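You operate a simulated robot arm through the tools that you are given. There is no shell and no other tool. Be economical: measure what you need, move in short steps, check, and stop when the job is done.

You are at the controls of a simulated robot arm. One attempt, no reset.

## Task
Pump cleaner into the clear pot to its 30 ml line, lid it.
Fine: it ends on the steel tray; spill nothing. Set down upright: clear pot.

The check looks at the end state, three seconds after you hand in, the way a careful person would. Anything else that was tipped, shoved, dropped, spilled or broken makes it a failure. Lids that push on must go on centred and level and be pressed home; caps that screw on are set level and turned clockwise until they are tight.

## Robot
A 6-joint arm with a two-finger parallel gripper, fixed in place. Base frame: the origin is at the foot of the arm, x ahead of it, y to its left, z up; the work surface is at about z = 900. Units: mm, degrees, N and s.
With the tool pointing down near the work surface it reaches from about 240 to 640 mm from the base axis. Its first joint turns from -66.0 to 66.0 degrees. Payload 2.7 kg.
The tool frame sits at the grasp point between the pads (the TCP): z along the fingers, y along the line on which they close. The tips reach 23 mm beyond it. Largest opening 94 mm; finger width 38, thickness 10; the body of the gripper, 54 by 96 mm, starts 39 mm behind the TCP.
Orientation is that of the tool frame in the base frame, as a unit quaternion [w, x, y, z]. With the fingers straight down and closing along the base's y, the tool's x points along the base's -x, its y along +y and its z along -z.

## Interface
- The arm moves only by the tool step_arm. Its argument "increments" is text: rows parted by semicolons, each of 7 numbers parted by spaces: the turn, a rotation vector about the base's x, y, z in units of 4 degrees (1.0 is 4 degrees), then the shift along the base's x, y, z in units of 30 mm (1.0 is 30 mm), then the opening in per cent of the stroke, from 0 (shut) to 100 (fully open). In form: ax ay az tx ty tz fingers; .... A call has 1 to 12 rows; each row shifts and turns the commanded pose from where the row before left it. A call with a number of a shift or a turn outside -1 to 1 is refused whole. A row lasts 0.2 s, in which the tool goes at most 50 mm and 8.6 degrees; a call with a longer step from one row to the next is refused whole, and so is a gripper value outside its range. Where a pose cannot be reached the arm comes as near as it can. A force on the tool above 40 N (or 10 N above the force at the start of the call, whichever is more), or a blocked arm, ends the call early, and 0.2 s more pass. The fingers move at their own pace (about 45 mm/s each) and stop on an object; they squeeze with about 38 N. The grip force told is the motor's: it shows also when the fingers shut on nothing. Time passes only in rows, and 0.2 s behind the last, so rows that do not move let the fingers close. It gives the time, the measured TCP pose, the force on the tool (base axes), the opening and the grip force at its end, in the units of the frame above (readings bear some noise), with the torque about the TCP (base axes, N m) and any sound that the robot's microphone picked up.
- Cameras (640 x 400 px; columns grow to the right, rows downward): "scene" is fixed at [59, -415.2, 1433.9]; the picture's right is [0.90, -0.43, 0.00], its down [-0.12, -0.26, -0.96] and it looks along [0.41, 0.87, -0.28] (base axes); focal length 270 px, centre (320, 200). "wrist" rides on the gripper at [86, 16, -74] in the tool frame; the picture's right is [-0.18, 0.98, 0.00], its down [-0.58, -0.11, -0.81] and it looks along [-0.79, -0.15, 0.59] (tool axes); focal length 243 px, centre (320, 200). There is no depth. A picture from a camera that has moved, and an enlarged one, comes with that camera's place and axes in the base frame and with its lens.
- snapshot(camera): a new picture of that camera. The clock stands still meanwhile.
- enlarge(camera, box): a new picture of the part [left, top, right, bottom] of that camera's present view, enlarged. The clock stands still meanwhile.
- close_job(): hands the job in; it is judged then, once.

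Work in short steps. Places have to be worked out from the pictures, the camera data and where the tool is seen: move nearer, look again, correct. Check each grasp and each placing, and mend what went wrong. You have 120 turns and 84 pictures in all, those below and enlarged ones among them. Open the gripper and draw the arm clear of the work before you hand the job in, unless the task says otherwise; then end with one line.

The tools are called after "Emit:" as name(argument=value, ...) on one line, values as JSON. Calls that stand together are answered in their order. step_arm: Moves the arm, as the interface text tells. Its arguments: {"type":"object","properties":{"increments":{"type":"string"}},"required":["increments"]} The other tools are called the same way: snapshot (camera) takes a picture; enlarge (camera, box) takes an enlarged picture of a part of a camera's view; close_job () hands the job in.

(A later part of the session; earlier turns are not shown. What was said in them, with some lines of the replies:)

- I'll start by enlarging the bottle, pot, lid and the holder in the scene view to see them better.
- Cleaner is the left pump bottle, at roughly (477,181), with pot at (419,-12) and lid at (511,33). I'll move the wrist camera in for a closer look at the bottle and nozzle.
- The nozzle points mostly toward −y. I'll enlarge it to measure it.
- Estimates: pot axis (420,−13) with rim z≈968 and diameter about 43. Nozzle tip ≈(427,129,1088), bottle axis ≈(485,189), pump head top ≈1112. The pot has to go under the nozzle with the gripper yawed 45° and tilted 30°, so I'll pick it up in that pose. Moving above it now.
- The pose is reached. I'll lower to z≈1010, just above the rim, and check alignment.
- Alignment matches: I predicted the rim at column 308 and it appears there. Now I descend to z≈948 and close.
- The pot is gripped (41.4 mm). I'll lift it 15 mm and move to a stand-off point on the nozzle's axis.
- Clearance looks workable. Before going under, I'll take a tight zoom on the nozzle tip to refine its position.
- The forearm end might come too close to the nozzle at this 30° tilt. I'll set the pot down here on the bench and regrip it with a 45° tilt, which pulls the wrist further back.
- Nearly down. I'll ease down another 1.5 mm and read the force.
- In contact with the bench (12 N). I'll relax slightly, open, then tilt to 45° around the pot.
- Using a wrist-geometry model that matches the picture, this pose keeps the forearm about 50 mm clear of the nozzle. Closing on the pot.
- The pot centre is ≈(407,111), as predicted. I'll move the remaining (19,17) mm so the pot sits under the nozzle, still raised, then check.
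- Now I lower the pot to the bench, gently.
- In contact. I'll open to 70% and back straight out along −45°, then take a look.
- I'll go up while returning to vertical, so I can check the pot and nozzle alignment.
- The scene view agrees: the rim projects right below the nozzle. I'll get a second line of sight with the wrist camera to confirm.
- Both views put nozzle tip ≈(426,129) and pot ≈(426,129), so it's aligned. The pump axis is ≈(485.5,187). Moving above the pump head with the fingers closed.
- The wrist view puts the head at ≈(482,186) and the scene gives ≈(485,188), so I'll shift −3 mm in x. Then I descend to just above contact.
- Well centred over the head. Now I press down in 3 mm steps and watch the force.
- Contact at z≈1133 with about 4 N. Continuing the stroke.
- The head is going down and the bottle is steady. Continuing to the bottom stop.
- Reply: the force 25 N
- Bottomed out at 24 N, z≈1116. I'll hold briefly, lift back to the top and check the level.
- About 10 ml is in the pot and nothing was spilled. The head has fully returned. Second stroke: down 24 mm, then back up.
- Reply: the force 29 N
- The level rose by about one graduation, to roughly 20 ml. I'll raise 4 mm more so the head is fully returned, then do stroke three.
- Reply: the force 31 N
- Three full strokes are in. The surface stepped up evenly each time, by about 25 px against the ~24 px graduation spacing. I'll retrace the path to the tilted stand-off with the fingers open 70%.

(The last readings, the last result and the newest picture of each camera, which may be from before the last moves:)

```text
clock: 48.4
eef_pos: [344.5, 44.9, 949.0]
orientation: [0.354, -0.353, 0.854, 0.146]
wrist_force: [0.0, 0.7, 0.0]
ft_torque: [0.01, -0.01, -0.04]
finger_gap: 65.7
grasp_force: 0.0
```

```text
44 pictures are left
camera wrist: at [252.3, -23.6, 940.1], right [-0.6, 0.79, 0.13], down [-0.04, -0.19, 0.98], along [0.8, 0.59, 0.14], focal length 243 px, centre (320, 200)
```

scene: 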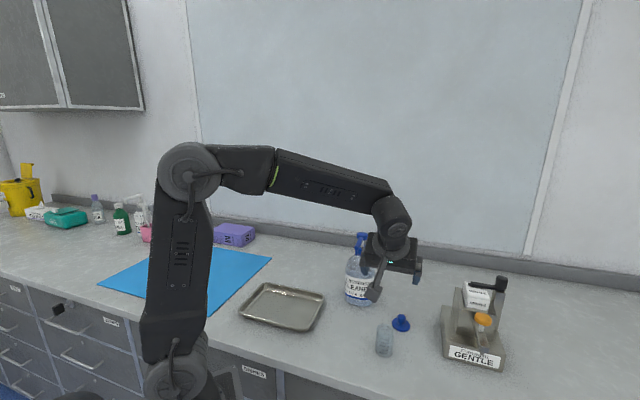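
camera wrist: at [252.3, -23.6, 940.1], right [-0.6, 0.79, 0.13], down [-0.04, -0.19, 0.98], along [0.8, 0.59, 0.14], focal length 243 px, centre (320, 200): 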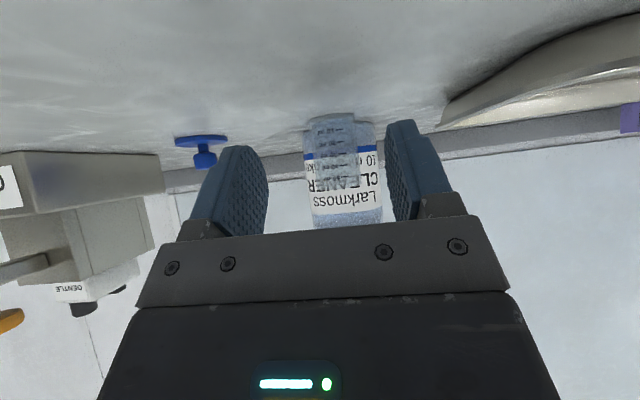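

Aligned. Advancing to the pot with the fingers straddling it.

Emit:
step_arm(increments="0 0 0 0.5 0.5 0 70; 0 0 0 0.5 0.5 0 70; 0 0 0 0.5 0.5 0 70; 0 0 0 0.4 0.4 0 70; 0 0 0 0.4 0.4 0 70; 0 0 0 0.28 0.3 0 70; 0 0 0 0 0 0 70")

Emit:
snapshot(camera="wrist")

Emit:
enlarge(camera="wrist", box=[240, 40, 400, 240])

```text
clock: 50.0
eef_pos: [420.9, 123.1, 950.1]
orientation: [0.354, -0.354, 0.854, 0.146]
wrist_force: [1.2, 0.0, 0.9]
ft_torque: [-0.03, -0.01, 0.01]
finger_gap: 65.9
grasp_force: 0.0
```

```text
43 pictures are left
camera wrist: at [329.6, 54.6, 941.8], right [-0.6, 0.79, 0.13], down [-0.04, -0.19, 0.98], along [0.8, 0.59, 0.14], focal length 243 px, centre (320, 200)
```

wrist: 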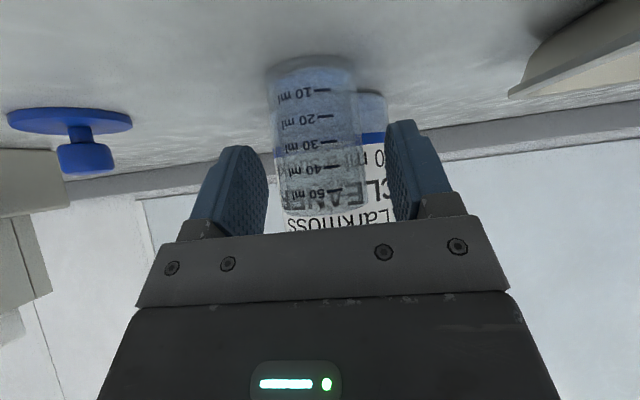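

```text
2.00 times, centred on (320, 140) of wrist
camera zoom: at [329.6, 54.6, 941.8], right [-0.6, 0.79, 0.13], down [-0.04, -0.19, 0.98], along [0.8, 0.59, 0.14], focal length 485 px, centre (320, 320)
```

zoom: 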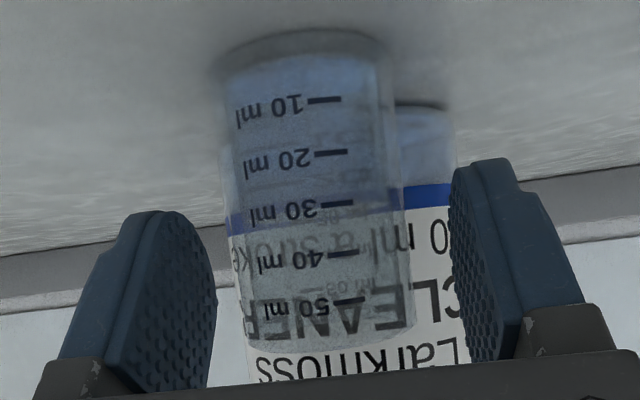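

One tighter zoom to read the liquid line against the 30 ml mark.

Emit:
enlarge(camera="wrist", box=[270, 60, 370, 160])

```text
4.00 times, centred on (320, 110) of wrist
camera zoom: at [329.6, 54.6, 941.8], right [-0.6, 0.79, 0.13], down [-0.04, -0.19, 0.98], along [0.8, 0.59, 0.14], focal length 970 px, centre (320, 560)
```

zoom: 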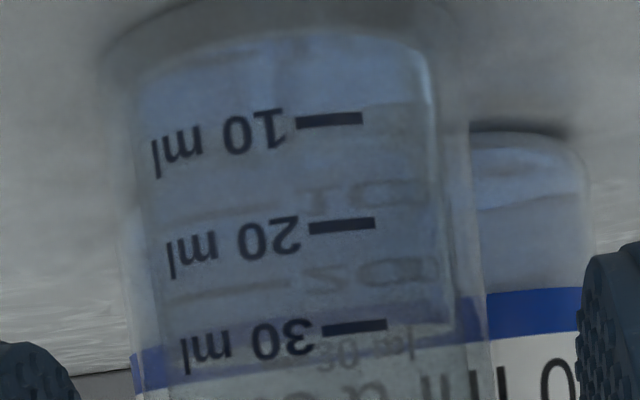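

The liquid line is at the 30 ml mark. Gripping the pot, then a small lift.

Emit:
step_arm(increments="0 0 0 0 0 -0.04 50; 0 0 0 0 0 0 40; 0 0 0 0 0 0 30; 0 0 0 0 0 0 30; 0 0 0 0 0 0 30; 0 0 0 0 0 0 30; 0 0 0 0 0 0.1 30; 0 0 0 0 0 0.2 30; 0 0 0 0 0 0 30")

Emit:
snapshot(camera="wrist")

```text
clock: 52.0
eef_pos: [420.7, 121.4, 957.5]
orientation: [0.354, -0.353, 0.854, 0.146]
wrist_force: [0.3, 0.4, -0.7]
ft_torque: [0.0, 0.01, 0.0]
finger_gap: 41.3
grasp_force: 39.2
```

```text
40 pictures are left
camera wrist: at [329.1, 52.9, 948.7], right [-0.6, 0.79, 0.13], down [-0.04, -0.19, 0.98], along [0.8, 0.59, 0.14], focal length 243 px, centre (320, 200)
```

wrist: 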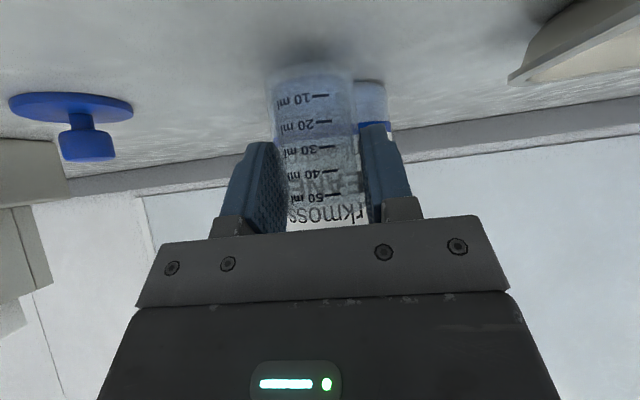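

The pot is lifted and level. I'll back out gently along −45°, then raise clear of the tray rim height.

Emit:
step_arm(increments="0 0 0 -0.15 -0.15 0 30; 0 0 0 -0.3 -0.3 0 30; 0 0 0 -0.35 -0.35 0 30; 0 0 0 -0.35 -0.35 0 30; 0 0 0 -0.35 -0.35 0 30; 0 0 0 -0.35 -0.35 0 30; 0 0 0 -0.2 -0.2 0.2 30; 0 0 0 0 0 0.3 30; 0 0 0 0 0 0.3 30; 0 0 0 0 0 0.2 30; 0 0 0 0 0 0 30")

Emit:
snapshot(camera="scene")

```text
clock: 54.4
eef_pos: [360.1, 61.7, 987.0]
orientation: [0.354, -0.353, 0.853, 0.146]
wrist_force: [-0.1, -0.5, 0.2]
ft_torque: [-0.01, 0.01, 0.02]
finger_gap: 41.0
grasp_force: 38.0
```

```text
39 pictures are left
```

scene: 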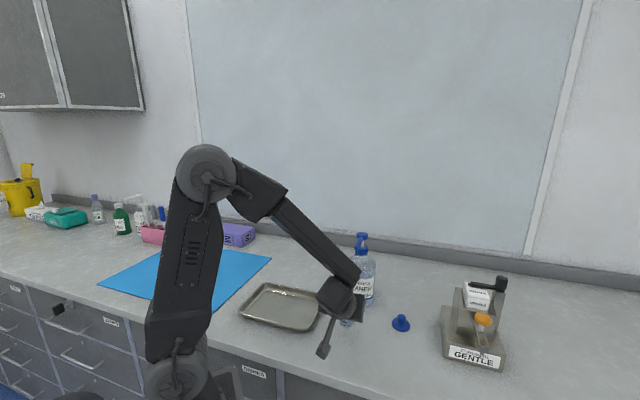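

Clear of the bottle. Moving gently to above the tray.

Emit:
step_arm(increments="0 0 0 -0.08 0.2 0 30; 0 0 0 -0.16 0.4 0 30; 0 0 0 -0.19 0.5 0 30; 0 0 0 -0.19 0.5 0 30; 0 0 0 -0.19 0.5 0 30; 0 0 0 -0.19 0.5 0 30; 0 0 0 -0.19 0.5 0 30; 0 0 0 -0.19 0.5 0 30; 0 0 0 -0.19 0.5 0 30; 0 0 0 -0.19 0.5 0 30; 0 0 0 -0.16 0.4 0 30; 0 0 0 -0.1 0.25 0 30")

Emit:
snapshot(camera="wrist")

Emit:
enlarge(camera="scene", box=[230, 240, 350, 360])

```text
clock: 57.0
eef_pos: [299.6, 218.2, 986.8]
orientation: [0.354, -0.354, 0.854, 0.145]
wrist_force: [-0.1, 0.4, -0.8]
ft_torque: [0.01, 0.04, 0.01]
finger_gap: 41.3
grasp_force: 38.1
```

```text
38 pictures are left
camera wrist: at [207.7, 149.8, 978.0], right [-0.6, 0.79, 0.13], down [-0.04, -0.19, 0.98], along [0.8, 0.59, 0.14], focal length 243 px, centre (320, 200)
```

wrist: 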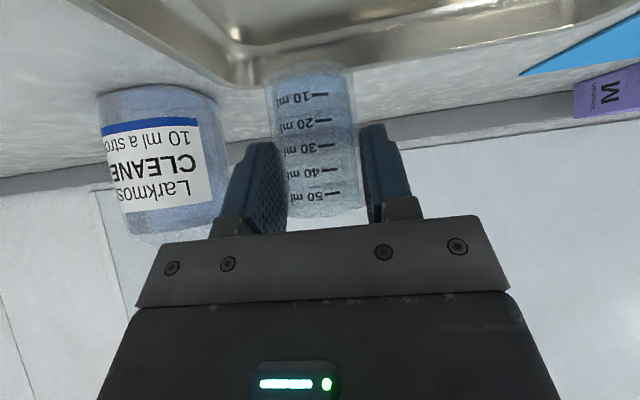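

```text
3.33 times, centred on (290, 300) of scene
camera zoom: at [59.0, -415.2, 1433.9], right [0.9, -0.43, 0.0], down [-0.12, -0.26, -0.96], along [0.41, 0.87, -0.28], focal length 899 px, centre (420, -133)
```

zoom: 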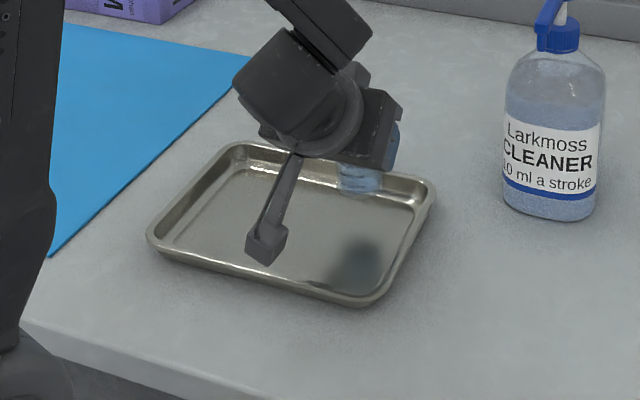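

The landing spot is inside the tray floor. I'll shift slightly toward the middle and lower.

Emit:
step_arm(increments="0 0 0 -0.15 0.05 -0.1 30; 0 0 0 -0.15 0.05 -0.2 30; 0 0 0 0 0 -0.25 30; 0 0 0 0 0 -0.25 30; 0 0 0 0 0 -0.15 30; 0 0 0 0 0 -0.1 30; 0 0 0 0 0 0 30")

Emit:
snapshot(camera="wrist")

Emit:
enlarge(camera="scene", box=[230, 240, 350, 360])

```text
clock: 58.6
eef_pos: [289.6, 222.4, 956.1]
orientation: [0.354, -0.354, 0.853, 0.146]
wrist_force: [0.7, -0.1, -0.1]
ft_torque: [0.04, 0.0, -0.04]
finger_gap: 41.0
grasp_force: 37.8
```

```text
36 pictures are left
camera wrist: at [198.2, 153.2, 946.2], right [-0.6, 0.79, 0.13], down [-0.04, -0.19, 0.98], along [0.8, 0.59, 0.14], focal length 243 px, centre (320, 200)
```

wrist: 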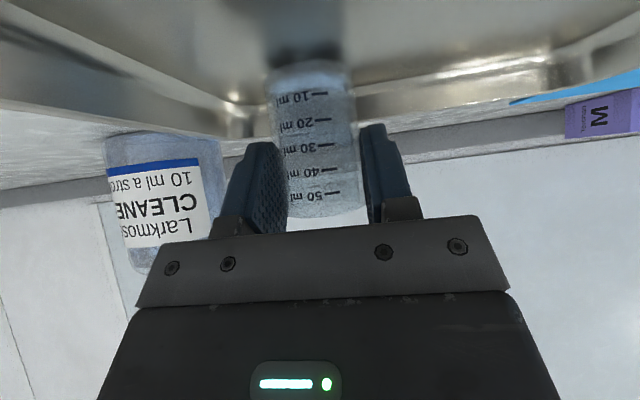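

```text
3.33 times, centred on (290, 300) of scene
camera zoom: at [59.0, -415.2, 1433.9], right [0.9, -0.43, 0.0], down [-0.12, -0.26, -0.96], along [0.41, 0.87, -0.28], focal length 899 px, centre (420, -133)
```

zoom: 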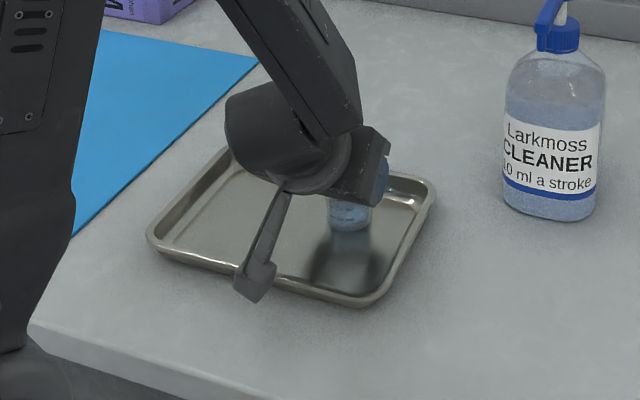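

Well inside the tray and above the floor. I'll lower in 1.5 mm steps to contact.

Emit:
step_arm(increments="0 0 0 0 0 -0.05 30; 0 0 0 0 0 -0.05 30; 0 0 0 0 0 0 30")

```text
clock: 59.4
eef_pos: [290.3, 223.3, 952.7]
orientation: [0.355, -0.353, 0.853, 0.147]
wrist_force: [1.7, 2.2, 5.5]
ft_torque: [0.07, -0.06, -0.04]
finger_gap: 41.2
grasp_force: 38.1
```

In contact with the tray (5.5 N). I'll release and rise straight up.

Emit:
step_arm(increments="0 0 0 0 0 0 40; 0 0 0 0 0 0 60; 0 0 0 0 0 0 75; 0 0 0 0 0 0 75; 0 0 0 0 0 0 75; 0 0 0 0 0 0.3 75; 0 0 0 0 0 0.5 75; 0 0 0 0 0 0.8 75; 0 0 0 0 0 0.9 75; 0 0 0 0 0 0.9 75; 0 0 0 0 0 0.9 75; 0 0 0 0 0 0.9 75")

Emit:
enlarge(camera="scene", box=[230, 240, 350, 360])

```text
clock: 62.0
eef_pos: [291.0, 217.6, 1093.7]
orientation: [0.353, -0.354, 0.854, 0.147]
wrist_force: [-0.3, 0.1, 0.6]
ft_torque: [-0.04, -0.03, -0.05]
finger_gap: 70.6
grasp_force: 0.1
out of reach, approached as far as the arm can: row 9, 10
```

```text
3.33 times, centred on (290, 300) of scene
camera zoom: at [59.0, -415.2, 1433.9], right [0.9, -0.43, 0.0], down [-0.12, -0.26, -0.96], along [0.41, 0.87, -0.28], focal length 899 px, centre (420, -133)
```

zoom: 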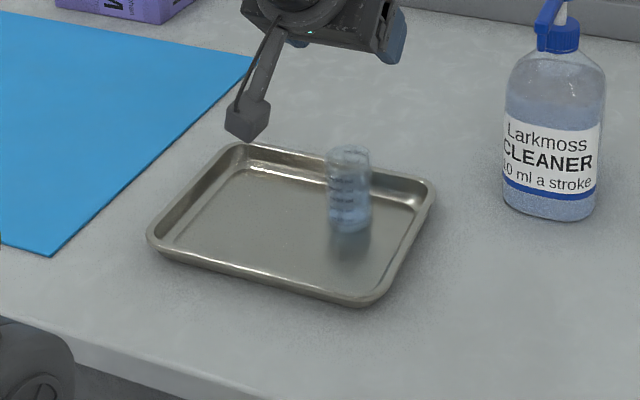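

The pot is upright on the tray at about (295.5,226.5), rim z≈972. I'll return the tool to vertical while rising.

Emit:
step_arm(increments="-0.663 0.663 0 0 0 0.4 75; -0.663 0.663 0 0 0 0.4 75; -0.663 0.663 0 0 0 0.4 75; -0.663 0.663 0 0 0 0.4 75; -0.663 0.663 0 0 0 0.4 75; -0.663 0.663 0 0 0 0.4 75; -0.663 0.663 0 0 0 0.4 75; -0.663 0.663 0 0 0 0.4 75; -0.663 0.663 0 0 0 0.4 75; -0.663 0.663 0 0 0 0.4 75; -0.663 0.663 0 0 0 0.4 75; -0.663 0.663 0 0 0 0.4 75")

Emit:
step_arm(increments="0 0 -0.9375 0.55 -0.53 0 75; 0 0 -0.9375 0.55 -0.53 0 75; 0 0 -0.9375 0.55 -0.53 0 75; 0 0 -0.9375 0.55 -0.53 0 75; 0 0 -0.9375 0.55 -0.53 0 75; 0 0 -0.9375 0.55 -0.53 0 75; 0 0 -0.9375 0.55 -0.53 0 75; 0 0 -0.9375 0.55 -0.53 0 60; 0 0 -0.9375 0.55 -0.53 0 60; 0 0 -0.9375 0.55 -0.53 -0.4 60; 0 0 -0.9375 0.55 -0.53 -0.6 60; 0 0 -0.9375 0.55 -0.53 -0.8 60")

Emit:
snapshot(camera="wrist")

```text
clock: 64.6
eef_pos: [292.8, 217.6, 1240.1]
orientation: [0.0, -0.382, 0.924, 0.0]
wrist_force: [-0.8, 0.1, -0.4]
ft_torque: [-0.04, 0.01, -0.01]
finger_gap: 70.6
grasp_force: 0.0
```

```text
clock: 67.2
eef_pos: [490.6, 27.3, 1185.4]
orientation: [0.0, 0.001, 1.0, 0.0]
wrist_force: [0.5, -0.7, -0.4]
ft_torque: [0.03, 0.01, -0.01]
finger_gap: 56.4
grasp_force: 0.0
```

```text
33 pictures are left
camera wrist: at [404.0, 44.3, 1260.1], right [0.19, 0.98, 0.0], down [0.58, -0.11, 0.81], along [0.79, -0.15, -0.59], focal length 243 px, centre (320, 200)
```

wrist: 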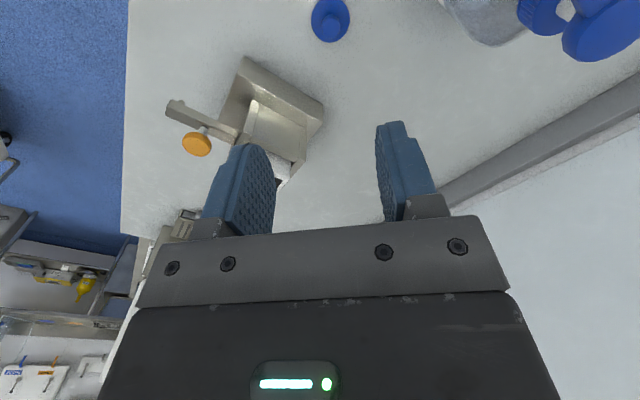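

The lid knob is at ≈(516,37). Moving above it with moderate opening and looking again.

Emit:
step_arm(increments="0 0 0 0.14 0.05 -0.9 60; 0 0 0 0.14 0.05 -0.9 60; 0 0 0 0.14 0.05 -0.9 60; 0 0 0 0.14 0.05 -0.9 60; 0 0 0 0.14 0.06 -0.9 60; 0 0 0 0.14 0.06 -0.9 60; 0 0 0 0 0 -0.7 60; 0 0 0 0 0 -0.3 60; 0 0 0 0 0 0 60")

Emit:
snapshot(camera="wrist")

Emit:
enlarge(camera="scene", box=[360, 280, 440, 360])

```text
clock: 69.2
eef_pos: [516.0, 35.2, 992.1]
orientation: [0.0, 0.001, 1.0, -0.001]
wrist_force: [-0.1, -0.1, 0.7]
ft_torque: [0.01, 0.01, 0.02]
finger_gap: 56.3
grasp_force: 0.1
```

```text
32 pictures are left
camera wrist: at [429.3, 51.4, 1066.8], right [0.18, 0.98, 0.0], down [0.58, -0.11, 0.81], along [0.79, -0.15, -0.59], focal length 243 px, centre (320, 200)
```

wrist: 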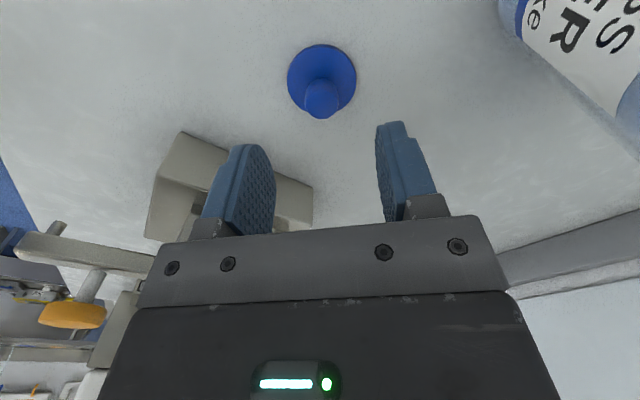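

```text
5.00 times, centred on (400, 320) of scene
camera zoom: at [59.0, -415.2, 1433.9], right [0.9, -0.43, 0.0], down [-0.12, -0.26, -0.96], along [0.41, 0.87, -0.28], focal length 1348 px, centre (-80, -400)
```

zoom: 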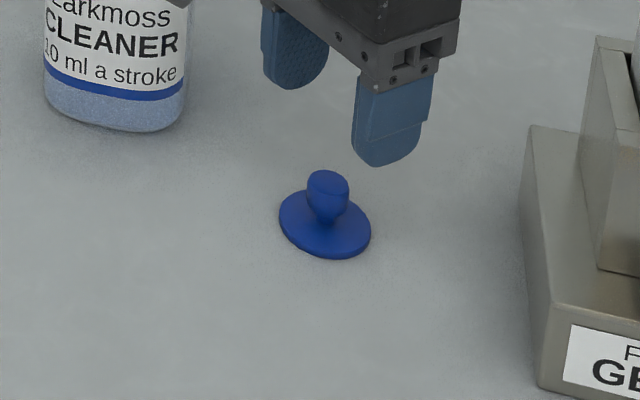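

Combining the two views, the knob is at ≈(513.5,37), top z≈934 and disc top ≈908. I'll descend to TCP z≈938 so the tips stay above the disc, then close.

Emit:
step_arm(increments="0 0 0 -0.08 0.05 -0.5 60; 0 0 0 0 0 -0.5 60; 0 0 0 0 0 -0.4 60; 0 0 0 0 0 -0.4 60; 0 0 0 0 0 0 60")

Emit:
snapshot(camera="wrist")

Emit:
enlarge(camera="scene", box=[360, 280, 440, 360])

```text
clock: 70.4
eef_pos: [513.6, 37.7, 937.4]
orientation: [0.001, 0.001, 1.0, 0.0]
wrist_force: [-0.7, -0.1, 0.2]
ft_torque: [-0.01, 0.01, 0.0]
finger_gap: 56.4
grasp_force: 0.0
```

```text
30 pictures are left
camera wrist: at [426.7, 54.7, 1012.2], right [0.18, 0.98, 0.0], down [0.58, -0.11, 0.81], along [0.79, -0.15, -0.59], focal length 243 px, centre (320, 200)
```

wrist: 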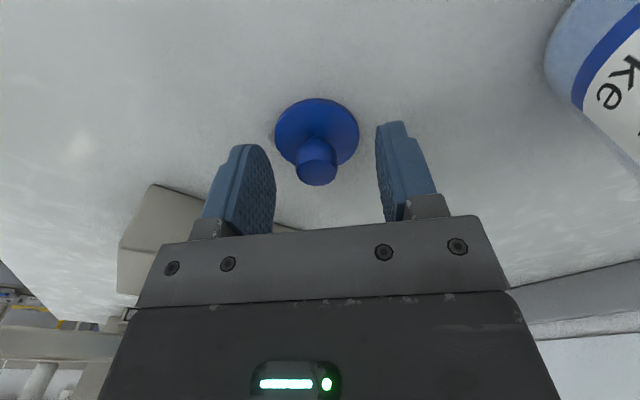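

```text
5.00 times, centred on (400, 320) of scene
camera zoom: at [59.0, -415.2, 1433.9], right [0.9, -0.43, 0.0], down [-0.12, -0.26, -0.96], along [0.41, 0.87, -0.28], focal length 1348 px, centre (-80, -400)
```

zoom: 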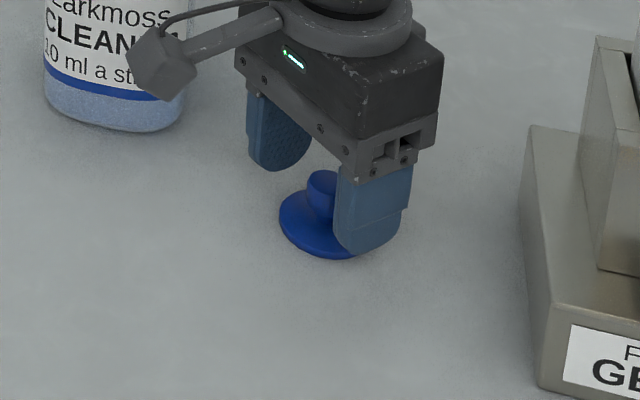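

The knob is between the fingers. Closing slowly.

Emit:
step_arm(increments="0 0 0 0 0 0 40; 0 0 0 0 0 0 25; 0 0 0 0 0 0 10; 0 0 0 0 0 0 10; 0 0 0 0 0 0 10; 0 0 0 0 0 0 10")

Emit:
step_arm(increments="0 0 0 0 0 0.3 10; 0 0 0 0 0 0.7 10; 0 0 0 0 0 1 10; 0 0 0 0 0 1 10; 0 0 0 0 0 0 10")

Emit:
enlarge(camera="wrist", box=[240, 80, 400, 240])

Emit:
enlarge(camera="scene", box=[365, 240, 435, 310])

```text
clock: 71.8
eef_pos: [513.2, 37.9, 938.1]
orientation: [-0.001, 0.001, 1.0, 0.0]
wrist_force: [0.0, -0.3, 1.1]
ft_torque: [-0.06, 0.0, -0.02]
finger_gap: 18.4
grasp_force: 37.8
```

```text
clock: 73.0
eef_pos: [514.1, 38.2, 1028.1]
orientation: [-0.001, 0.0, 1.0, -0.001]
wrist_force: [0.8, -0.4, 0.3]
ft_torque: [0.01, 0.0, -0.03]
finger_gap: 19.8
grasp_force: 38.0
```

```text
2.50 times, centred on (320, 160) of wrist
camera zoom: at [427.0, 54.6, 1102.1], right [0.18, 0.98, 0.0], down [0.58, -0.11, 0.81], along [0.79, -0.15, -0.59], focal length 606 px, centre (320, 300)
```

zoom: 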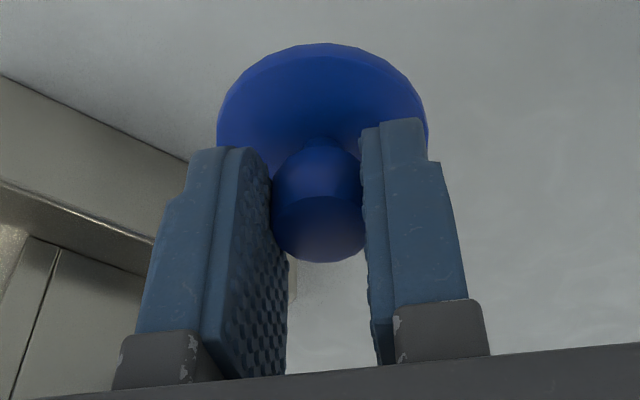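

```text
5.71 times, centred on (400, 275) of scene
camera zoom: at [59.0, -415.2, 1433.9], right [0.9, -0.43, 0.0], down [-0.12, -0.26, -0.96], along [0.41, 0.87, -0.28], focal length 1540 px, centre (-137, -229)
```

zoom: 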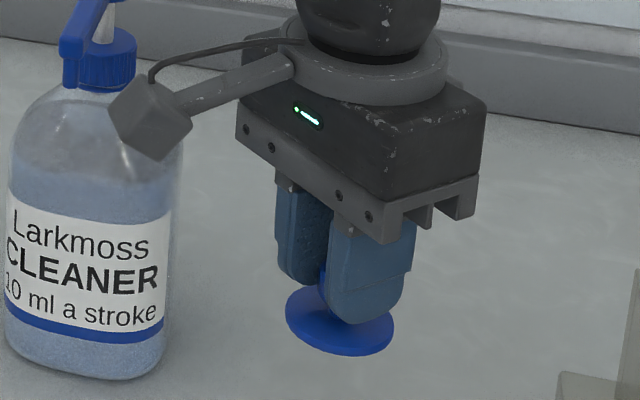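

The lid is held level by its knob. I'll carry it in front of the bottle (x≈330) and then over to the tray.

Emit:
step_arm(increments="0 0 0 -0.6 0 0.1 10; 0 0 0 -0.92 0 0.1 10; 0 0 0 -0.92 0 0.1 10; 0 0 0 -0.92 0 0.1 10; 0 0 0 -0.92 0 0 10; 0 0 0 -0.92 0 0 10; 0 0 0 -0.92 0 0 10; 0 0 0 0 0 0 10")

Emit:
step_arm(increments="0 0 0 -0.13 0.6 0 10; 0 0 0 -0.13 0.8 0 10; 0 0 0 -0.13 0.9 0 10; 0 0 0 -0.13 0.9 0 10; 0 0 0 -0.13 0.9 0 10; 0 0 0 -0.13 0.9 0 10; 0 0 0 -0.13 0.8 -0.2 10; 0 0 0 -0.1 0.5 -0.2 10; 0 0 0 0 0 0 10")

Emit:
snapshot(camera="wrist")

Emit:
enlarge(camera="scene", box=[260, 220, 360, 320])

```text
clock: 74.8
eef_pos: [329.8, 36.6, 1041.5]
orientation: [0.0, 0.0, 1.0, 0.0]
wrist_force: [0.1, 1.1, -0.4]
ft_torque: [0.0, -0.01, -0.01]
finger_gap: 20.1
grasp_force: 36.8
```

```text
clock: 76.8
eef_pos: [298.2, 224.9, 1029.3]
orientation: [0.001, 0.0, 1.0, -0.001]
wrist_force: [0.2, 0.0, -0.7]
ft_torque: [-0.01, 0.03, -0.02]
finger_gap: 19.8
grasp_force: 38.0
```

```text
26 pictures are left
camera wrist: at [211.9, 242.6, 1102.5], right [0.18, 0.98, 0.0], down [0.58, -0.11, 0.81], along [0.79, -0.15, -0.59], focal length 243 px, centre (320, 200)
```

wrist: 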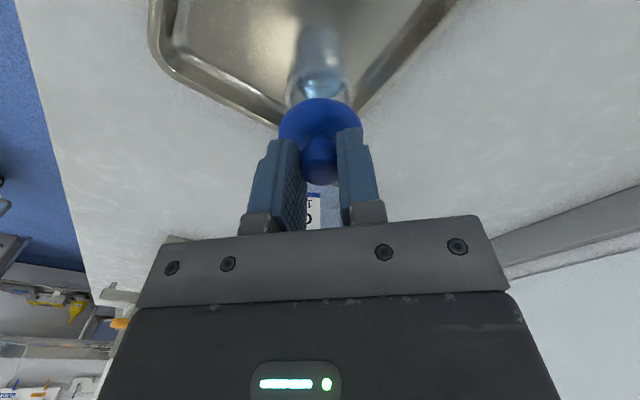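

```text
4.00 times, centred on (310, 270) of scene
camera zoom: at [59.0, -415.2, 1433.9], right [0.9, -0.43, 0.0], down [-0.12, -0.26, -0.96], along [0.41, 0.87, -0.28], focal length 1078 px, centre (360, -80)
```

zoom: 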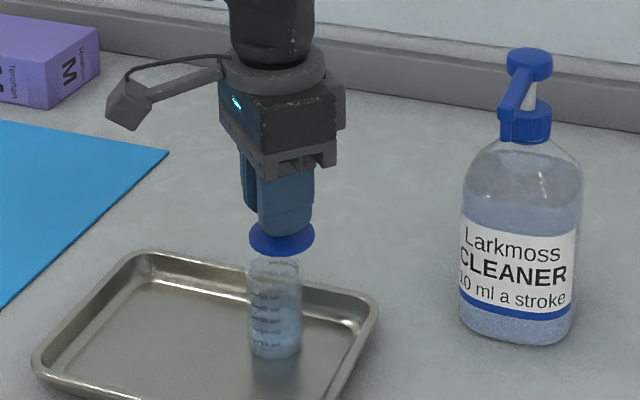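

Comparing the lid and rim in both views, the lid is about 4 mm too far in +x. I'll correct and lower 17 mm for a close check.

Emit:
step_arm(increments="0 0 0 -0.13 0.02 -0.2 10; 0 0 0 0 0 -0.2 10; 0 0 0 0 0 -0.17 10; 0 0 0 0 0 0 10")

Emit:
enlarge(camera="wrist", box=[260, 60, 380, 200])

Emit:
enlarge(camera="scene", box=[280, 260, 320, 320])

```text
clock: 77.8
eef_pos: [294.8, 225.0, 1012.5]
orientation: [-0.001, 0.0, 1.0, 0.0]
wrist_force: [0.0, 0.3, -0.3]
ft_torque: [-0.01, 0.0, -0.03]
finger_gap: 19.8
grasp_force: 37.6
```

```text
2.86 times, centred on (320, 130) of wrist
camera zoom: at [208.1, 242.8, 1086.0], right [0.18, 0.98, 0.0], down [0.58, -0.11, 0.81], along [0.79, -0.15, -0.59], focal length 693 px, centre (320, 400)
```

zoom: 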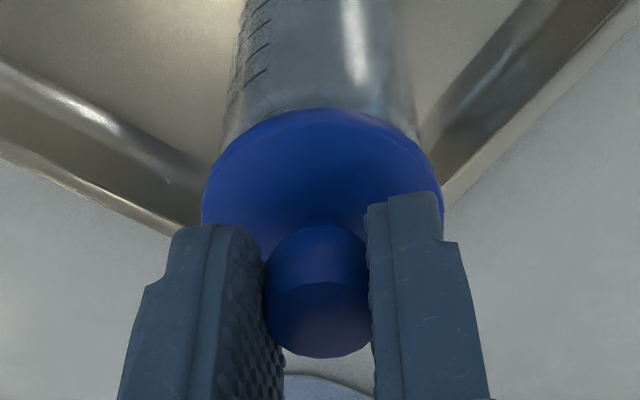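

```text
6.67 times, centred on (300, 290) of scene
camera zoom: at [59.0, -415.2, 1433.9], right [0.9, -0.43, 0.0], down [-0.12, -0.26, -0.96], along [0.41, 0.87, -0.28], focal length 1797 px, centre (453, -400)
```

zoom: 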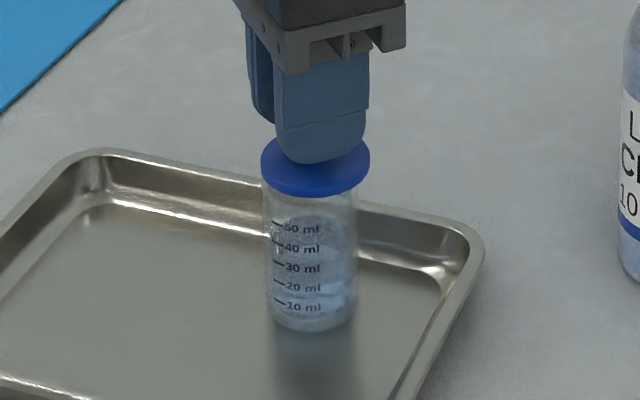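

Nearly centred; the scene shows about 2 mm excess in +x. I'll correct, then check again before pressing.

Emit:
step_arm(increments="0 0 0 -0.07 0 0 10; 0 0 0 0 0 0 10; 0 0 0 0 0 0 10")

Emit:
enlarge(camera="scene", box=[285, 275, 315, 315])

Emit:
enlarge(camera="wrist", box=[260, 60, 380, 200])

```text
clock: 78.6
eef_pos: [293.2, 225.4, 1013.1]
orientation: [-0.001, -0.001, 1.0, 0.0]
wrist_force: [-0.8, 0.2, -1.1]
ft_torque: [-0.02, -0.01, -0.06]
finger_gap: 19.8
grasp_force: 37.7
```

```text
10.00 times, centred on (300, 295) of scene
camera zoom: at [59.0, -415.2, 1433.9], right [0.9, -0.43, 0.0], down [-0.12, -0.26, -0.96], along [0.41, 0.87, -0.28], focal length 2696 px, centre (520, -750)
```

zoom: 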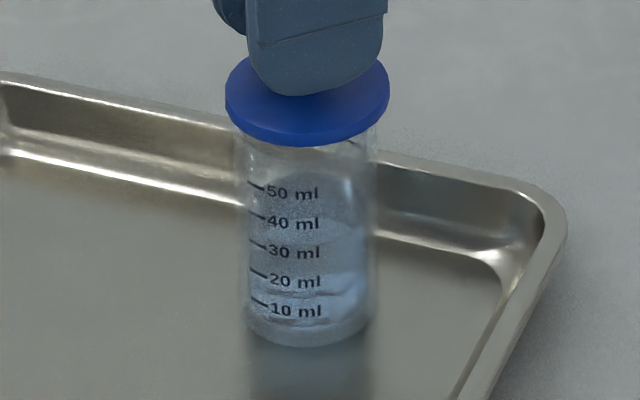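

```text
2.86 times, centred on (320, 130) of wrist
camera zoom: at [206.3, 242.6, 1086.6], right [0.18, 0.98, 0.0], down [0.58, -0.11, 0.81], along [0.79, -0.15, -0.59], focal length 693 px, centre (320, 400)
```

zoom: 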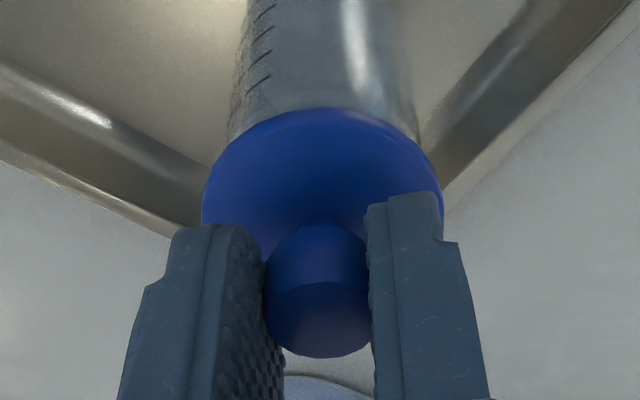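

Centred in both views: scene lid 307 vs pot 307, wrist 322 vs 321.5. Lowering in 1.5 mm steps and watching the force.

Emit:
step_arm(increments="0 0 0 0 0 -0.05 10; 0 0 0 0 0 -0.05 10; 0 0 0 0 0 0 10")

Emit:
step_arm(increments="0 0 0 0 0 -0.05 10; 0 0 0 0 0 0 10")

```text
clock: 79.4
eef_pos: [293.4, 225.1, 1008.8]
orientation: [0.001, 0.0, 1.0, 0.0]
wrist_force: [0.1, -1.0, 0.0]
ft_torque: [-0.03, -0.02, -0.01]
finger_gap: 19.9
grasp_force: 37.7
```

```text
clock: 80.0
eef_pos: [291.6, 225.7, 1006.3]
orientation: [0.0, 0.0, 1.0, 0.0]
wrist_force: [0.0, -0.4, 0.0]
ft_torque: [-0.01, -0.02, -0.01]
finger_gap: 19.6
grasp_force: 37.8
```

Still free. Continuing down.

Emit:
step_arm(increments="0 0 0 0 0 -0.05 10; 0 0 0 0 0 -0.05 10; 0 0 0 0 0 0 10")

Emit:
enlarge(camera="scene", box=[285, 275, 315, 315])

```text
clock: 80.8
eef_pos: [291.1, 225.8, 1004.3]
orientation: [-0.001, 0.0, 1.0, -0.001]
wrist_force: [-0.1, -0.2, -0.5]
ft_torque: [-0.01, 0.0, -0.02]
finger_gap: 20.2
grasp_force: 38.2
```

```text
10.00 times, centred on (300, 295) of scene
camera zoom: at [59.0, -415.2, 1433.9], right [0.9, -0.43, 0.0], down [-0.12, -0.26, -0.96], along [0.41, 0.87, -0.28], focal length 2696 px, centre (520, -750)
```

zoom: 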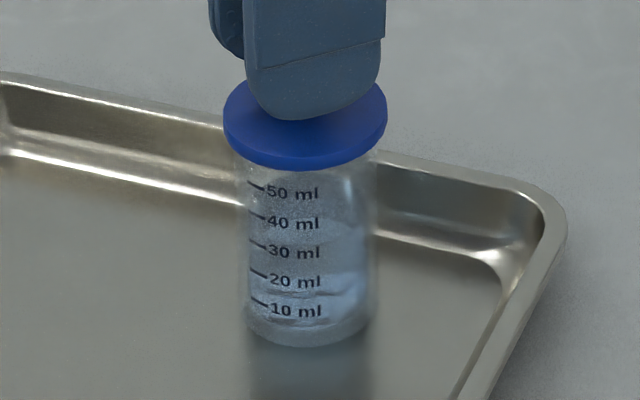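

No force yet and still centred. Continuing down until it seats.

Emit:
step_arm(increments="0 0 0 0.02 0 -0.05 10; 0 0 0 0 0 -0.05 10; 0 0 0 0 0 0 10")

Emit:
step_arm(increments="0 0 0 0 0 -0.05 10; 0 0 0 0 0 -0.05 10; 0 0 0 0 0 0 10")

```text
clock: 81.8
eef_pos: [293.0, 227.5, 1004.0]
orientation: [0.004, -0.001, 1.0, 0.003]
wrist_force: [-0.5, -0.2, 4.3]
ft_torque: [-0.04, -0.04, -0.04]
finger_gap: 19.7
grasp_force: 38.0
heard: snap
stopped in row 3: the force on the tool passed its limit (the readings are from after the stop); the commanded pose is now the measured one
```

```text
clock: 82.6
eef_pos: [294.9, 227.0, 1002.2]
orientation: [0.006, -0.001, 1.0, 0.004]
wrist_force: [-0.3, -1.1, 4.0]
ft_torque: [-0.06, -0.03, -0.03]
finger_gap: 19.9
grasp_force: 38.5
stopped in row 3: the force on the tool passed its limit (the readings are from after the stop); the commanded pose is now the measured one
```

A snap was heard, so the lid has likely seated. Checking before letting go.

Emit:
enlarge(camera="scene", box=[285, 275, 315, 315])

Emit:
enlarge(camera="wrist", box=[240, 40, 400, 220])

```text
10.00 times, centred on (300, 295) of scene
camera zoom: at [59.0, -415.3, 1433.9], right [0.9, -0.43, 0.0], down [-0.12, -0.26, -0.96], along [0.41, 0.87, -0.28], focal length 2696 px, centre (520, -750)
```

zoom: 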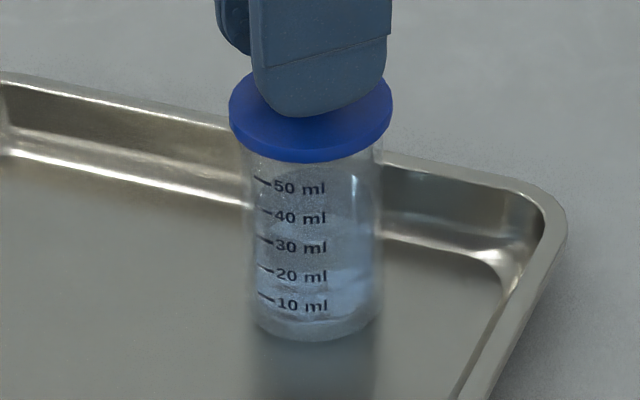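

```text
2.22 times, centred on (320, 130) of wrist
camera zoom: at [206.9, 243.4, 1077.2], right [0.18, 0.98, 0.01], down [0.57, -0.12, 0.81], along [0.8, -0.14, -0.58], focal length 539 px, centre (320, 356)
```

zoom: 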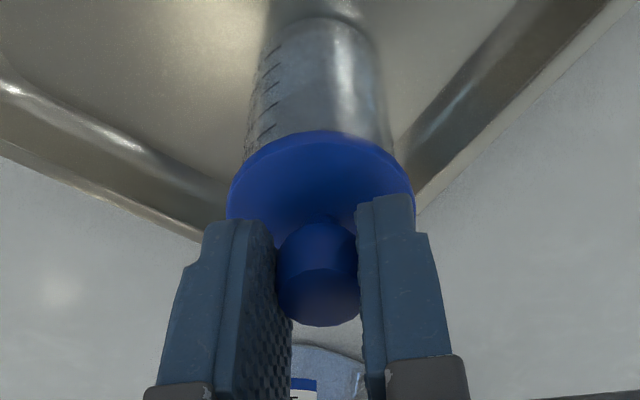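

The lid is seated and the pot slid only a millimetre or two. I'll open the fingers and lift clear, then inspect.

Emit:
step_arm(increments="0 0 0 0 0 0 25; 0 0 0 0 0 0 40; 0 0 0 0 0 0 50; 0 0 0 0 0 0 50; 0 0 0 0 0 0.3 50; 0 0 0 0 0 0.5 50; 0 0 0 0 0 0.8 50; 0 0 0 0 0 0.9 50; 0 0 0 0 0 0 50")

Emit:
enlarge(camera="scene", box=[285, 270, 315, 315])

Emit:
snapshot(camera="wrist")

```text
clock: 84.6
eef_pos: [295.2, 226.1, 1080.2]
orientation: [0.006, -0.001, 1.0, 0.005]
wrist_force: [-0.3, 0.2, 0.3]
ft_torque: [0.01, 0.01, -0.01]
finger_gap: 46.6
grasp_force: 0.0
```

```text
8.89 times, centred on (300, 292) of scene
camera zoom: at [59.0, -415.2, 1433.9], right [0.9, -0.43, 0.0], down [-0.12, -0.26, -0.96], along [0.41, 0.87, -0.28], focal length 2396 px, centre (498, -622)
```

zoom: 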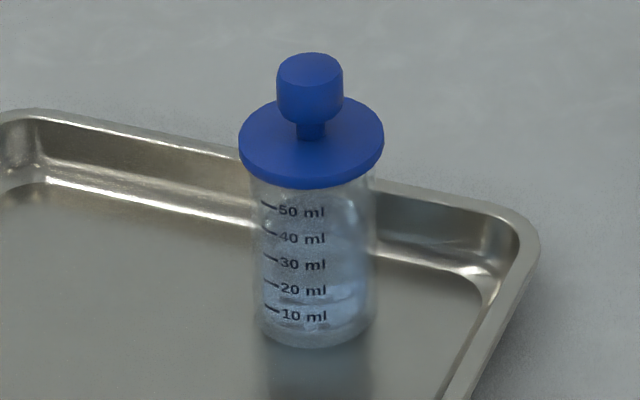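

```text
16 pictures are left
camera wrist: at [207.2, 242.8, 1152.8], right [0.18, 0.98, 0.01], down [0.57, -0.11, 0.81], along [0.8, -0.14, -0.58], focal length 243 px, centre (320, 200)
```

wrist: 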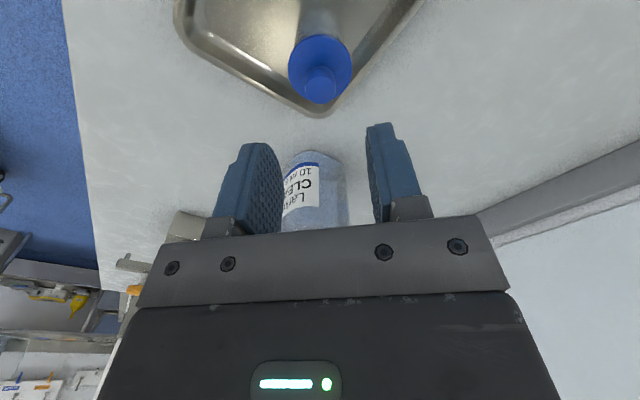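

The lid is level, centred and snapped home, with the pot upright on the tray. I'll draw the arm clear and take a final look.

Emit:
step_arm(increments="0 0 0 0 0 0.9 50; 0 0 0 0 0 0.9 50; 0 0 0 0 0 0.9 50; 0 0 0 0.2 -0.7 0.9 50; 0 0 0 0.2 -0.9 0.6 50; 0 0 0 0.2 -0.9 0.5 50; 0 0 0 0 -0.9 0 50; 0 0 0 0 -0.9 0 50; 0 0 0 0 -0.9 0 50; 0 0 0 0 -0.9 0 50; 0 0 0 0 0 0 50")

Emit:
snapshot(camera="scene")

Emit:
enlarge(camera="scene", box=[280, 265, 320, 320])

Emit:
enlarge(camera="scene", box=[320, 220, 440, 340])

```text
clock: 87.0
eef_pos: [312.7, 43.0, 1219.6]
orientation: [0.006, -0.001, 1.0, 0.004]
wrist_force: [0.4, 1.0, 0.0]
ft_torque: [0.03, 0.05, -0.02]
finger_gap: 47.1
grasp_force: 0.0
```

```text
15 pictures are left
```

scene: 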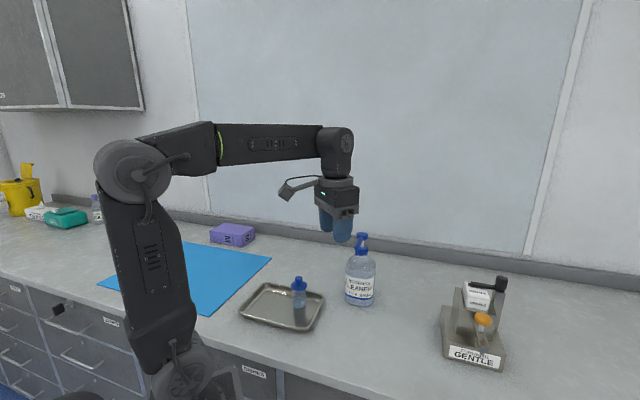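

```text
7.27 times, centred on (300, 292) of scene
camera zoom: at [59.0, -415.2, 1433.9], right [0.9, -0.43, 0.0], down [-0.12, -0.26, -0.96], along [0.41, 0.87, -0.28], focal length 1961 px, centre (466, -473)
```

zoom: 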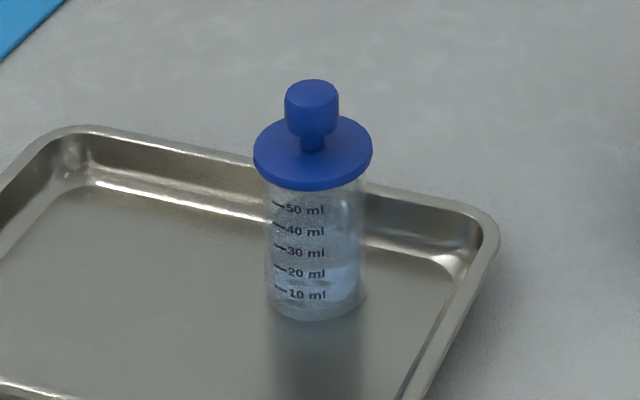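

```text
3.33 times, centred on (380, 280) of scene
camera zoom: at [59.0, -415.2, 1433.9], right [0.9, -0.43, 0.0], down [-0.12, -0.26, -0.96], along [0.41, 0.87, -0.28], focal length 899 px, centre (120, -67)
```

zoom: 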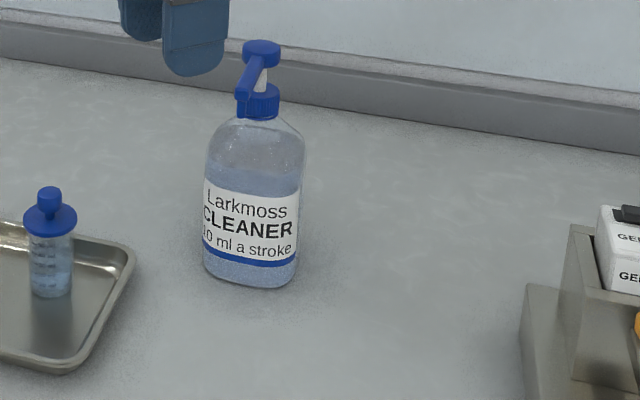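

The bench is clean and the bottle hasn't moved. The pot stands upright on the tray with the lid level and centred, and the arm is clear, so I'm handing in.

Emit:
close_job()

```text
The job is handed in.
```

The clear pot is filled with cleaner to the 30 ml line in three pump strokes. Its lid is on level and snapped shut, and it stands upright on the steel tray with no spill visible in the pictures.
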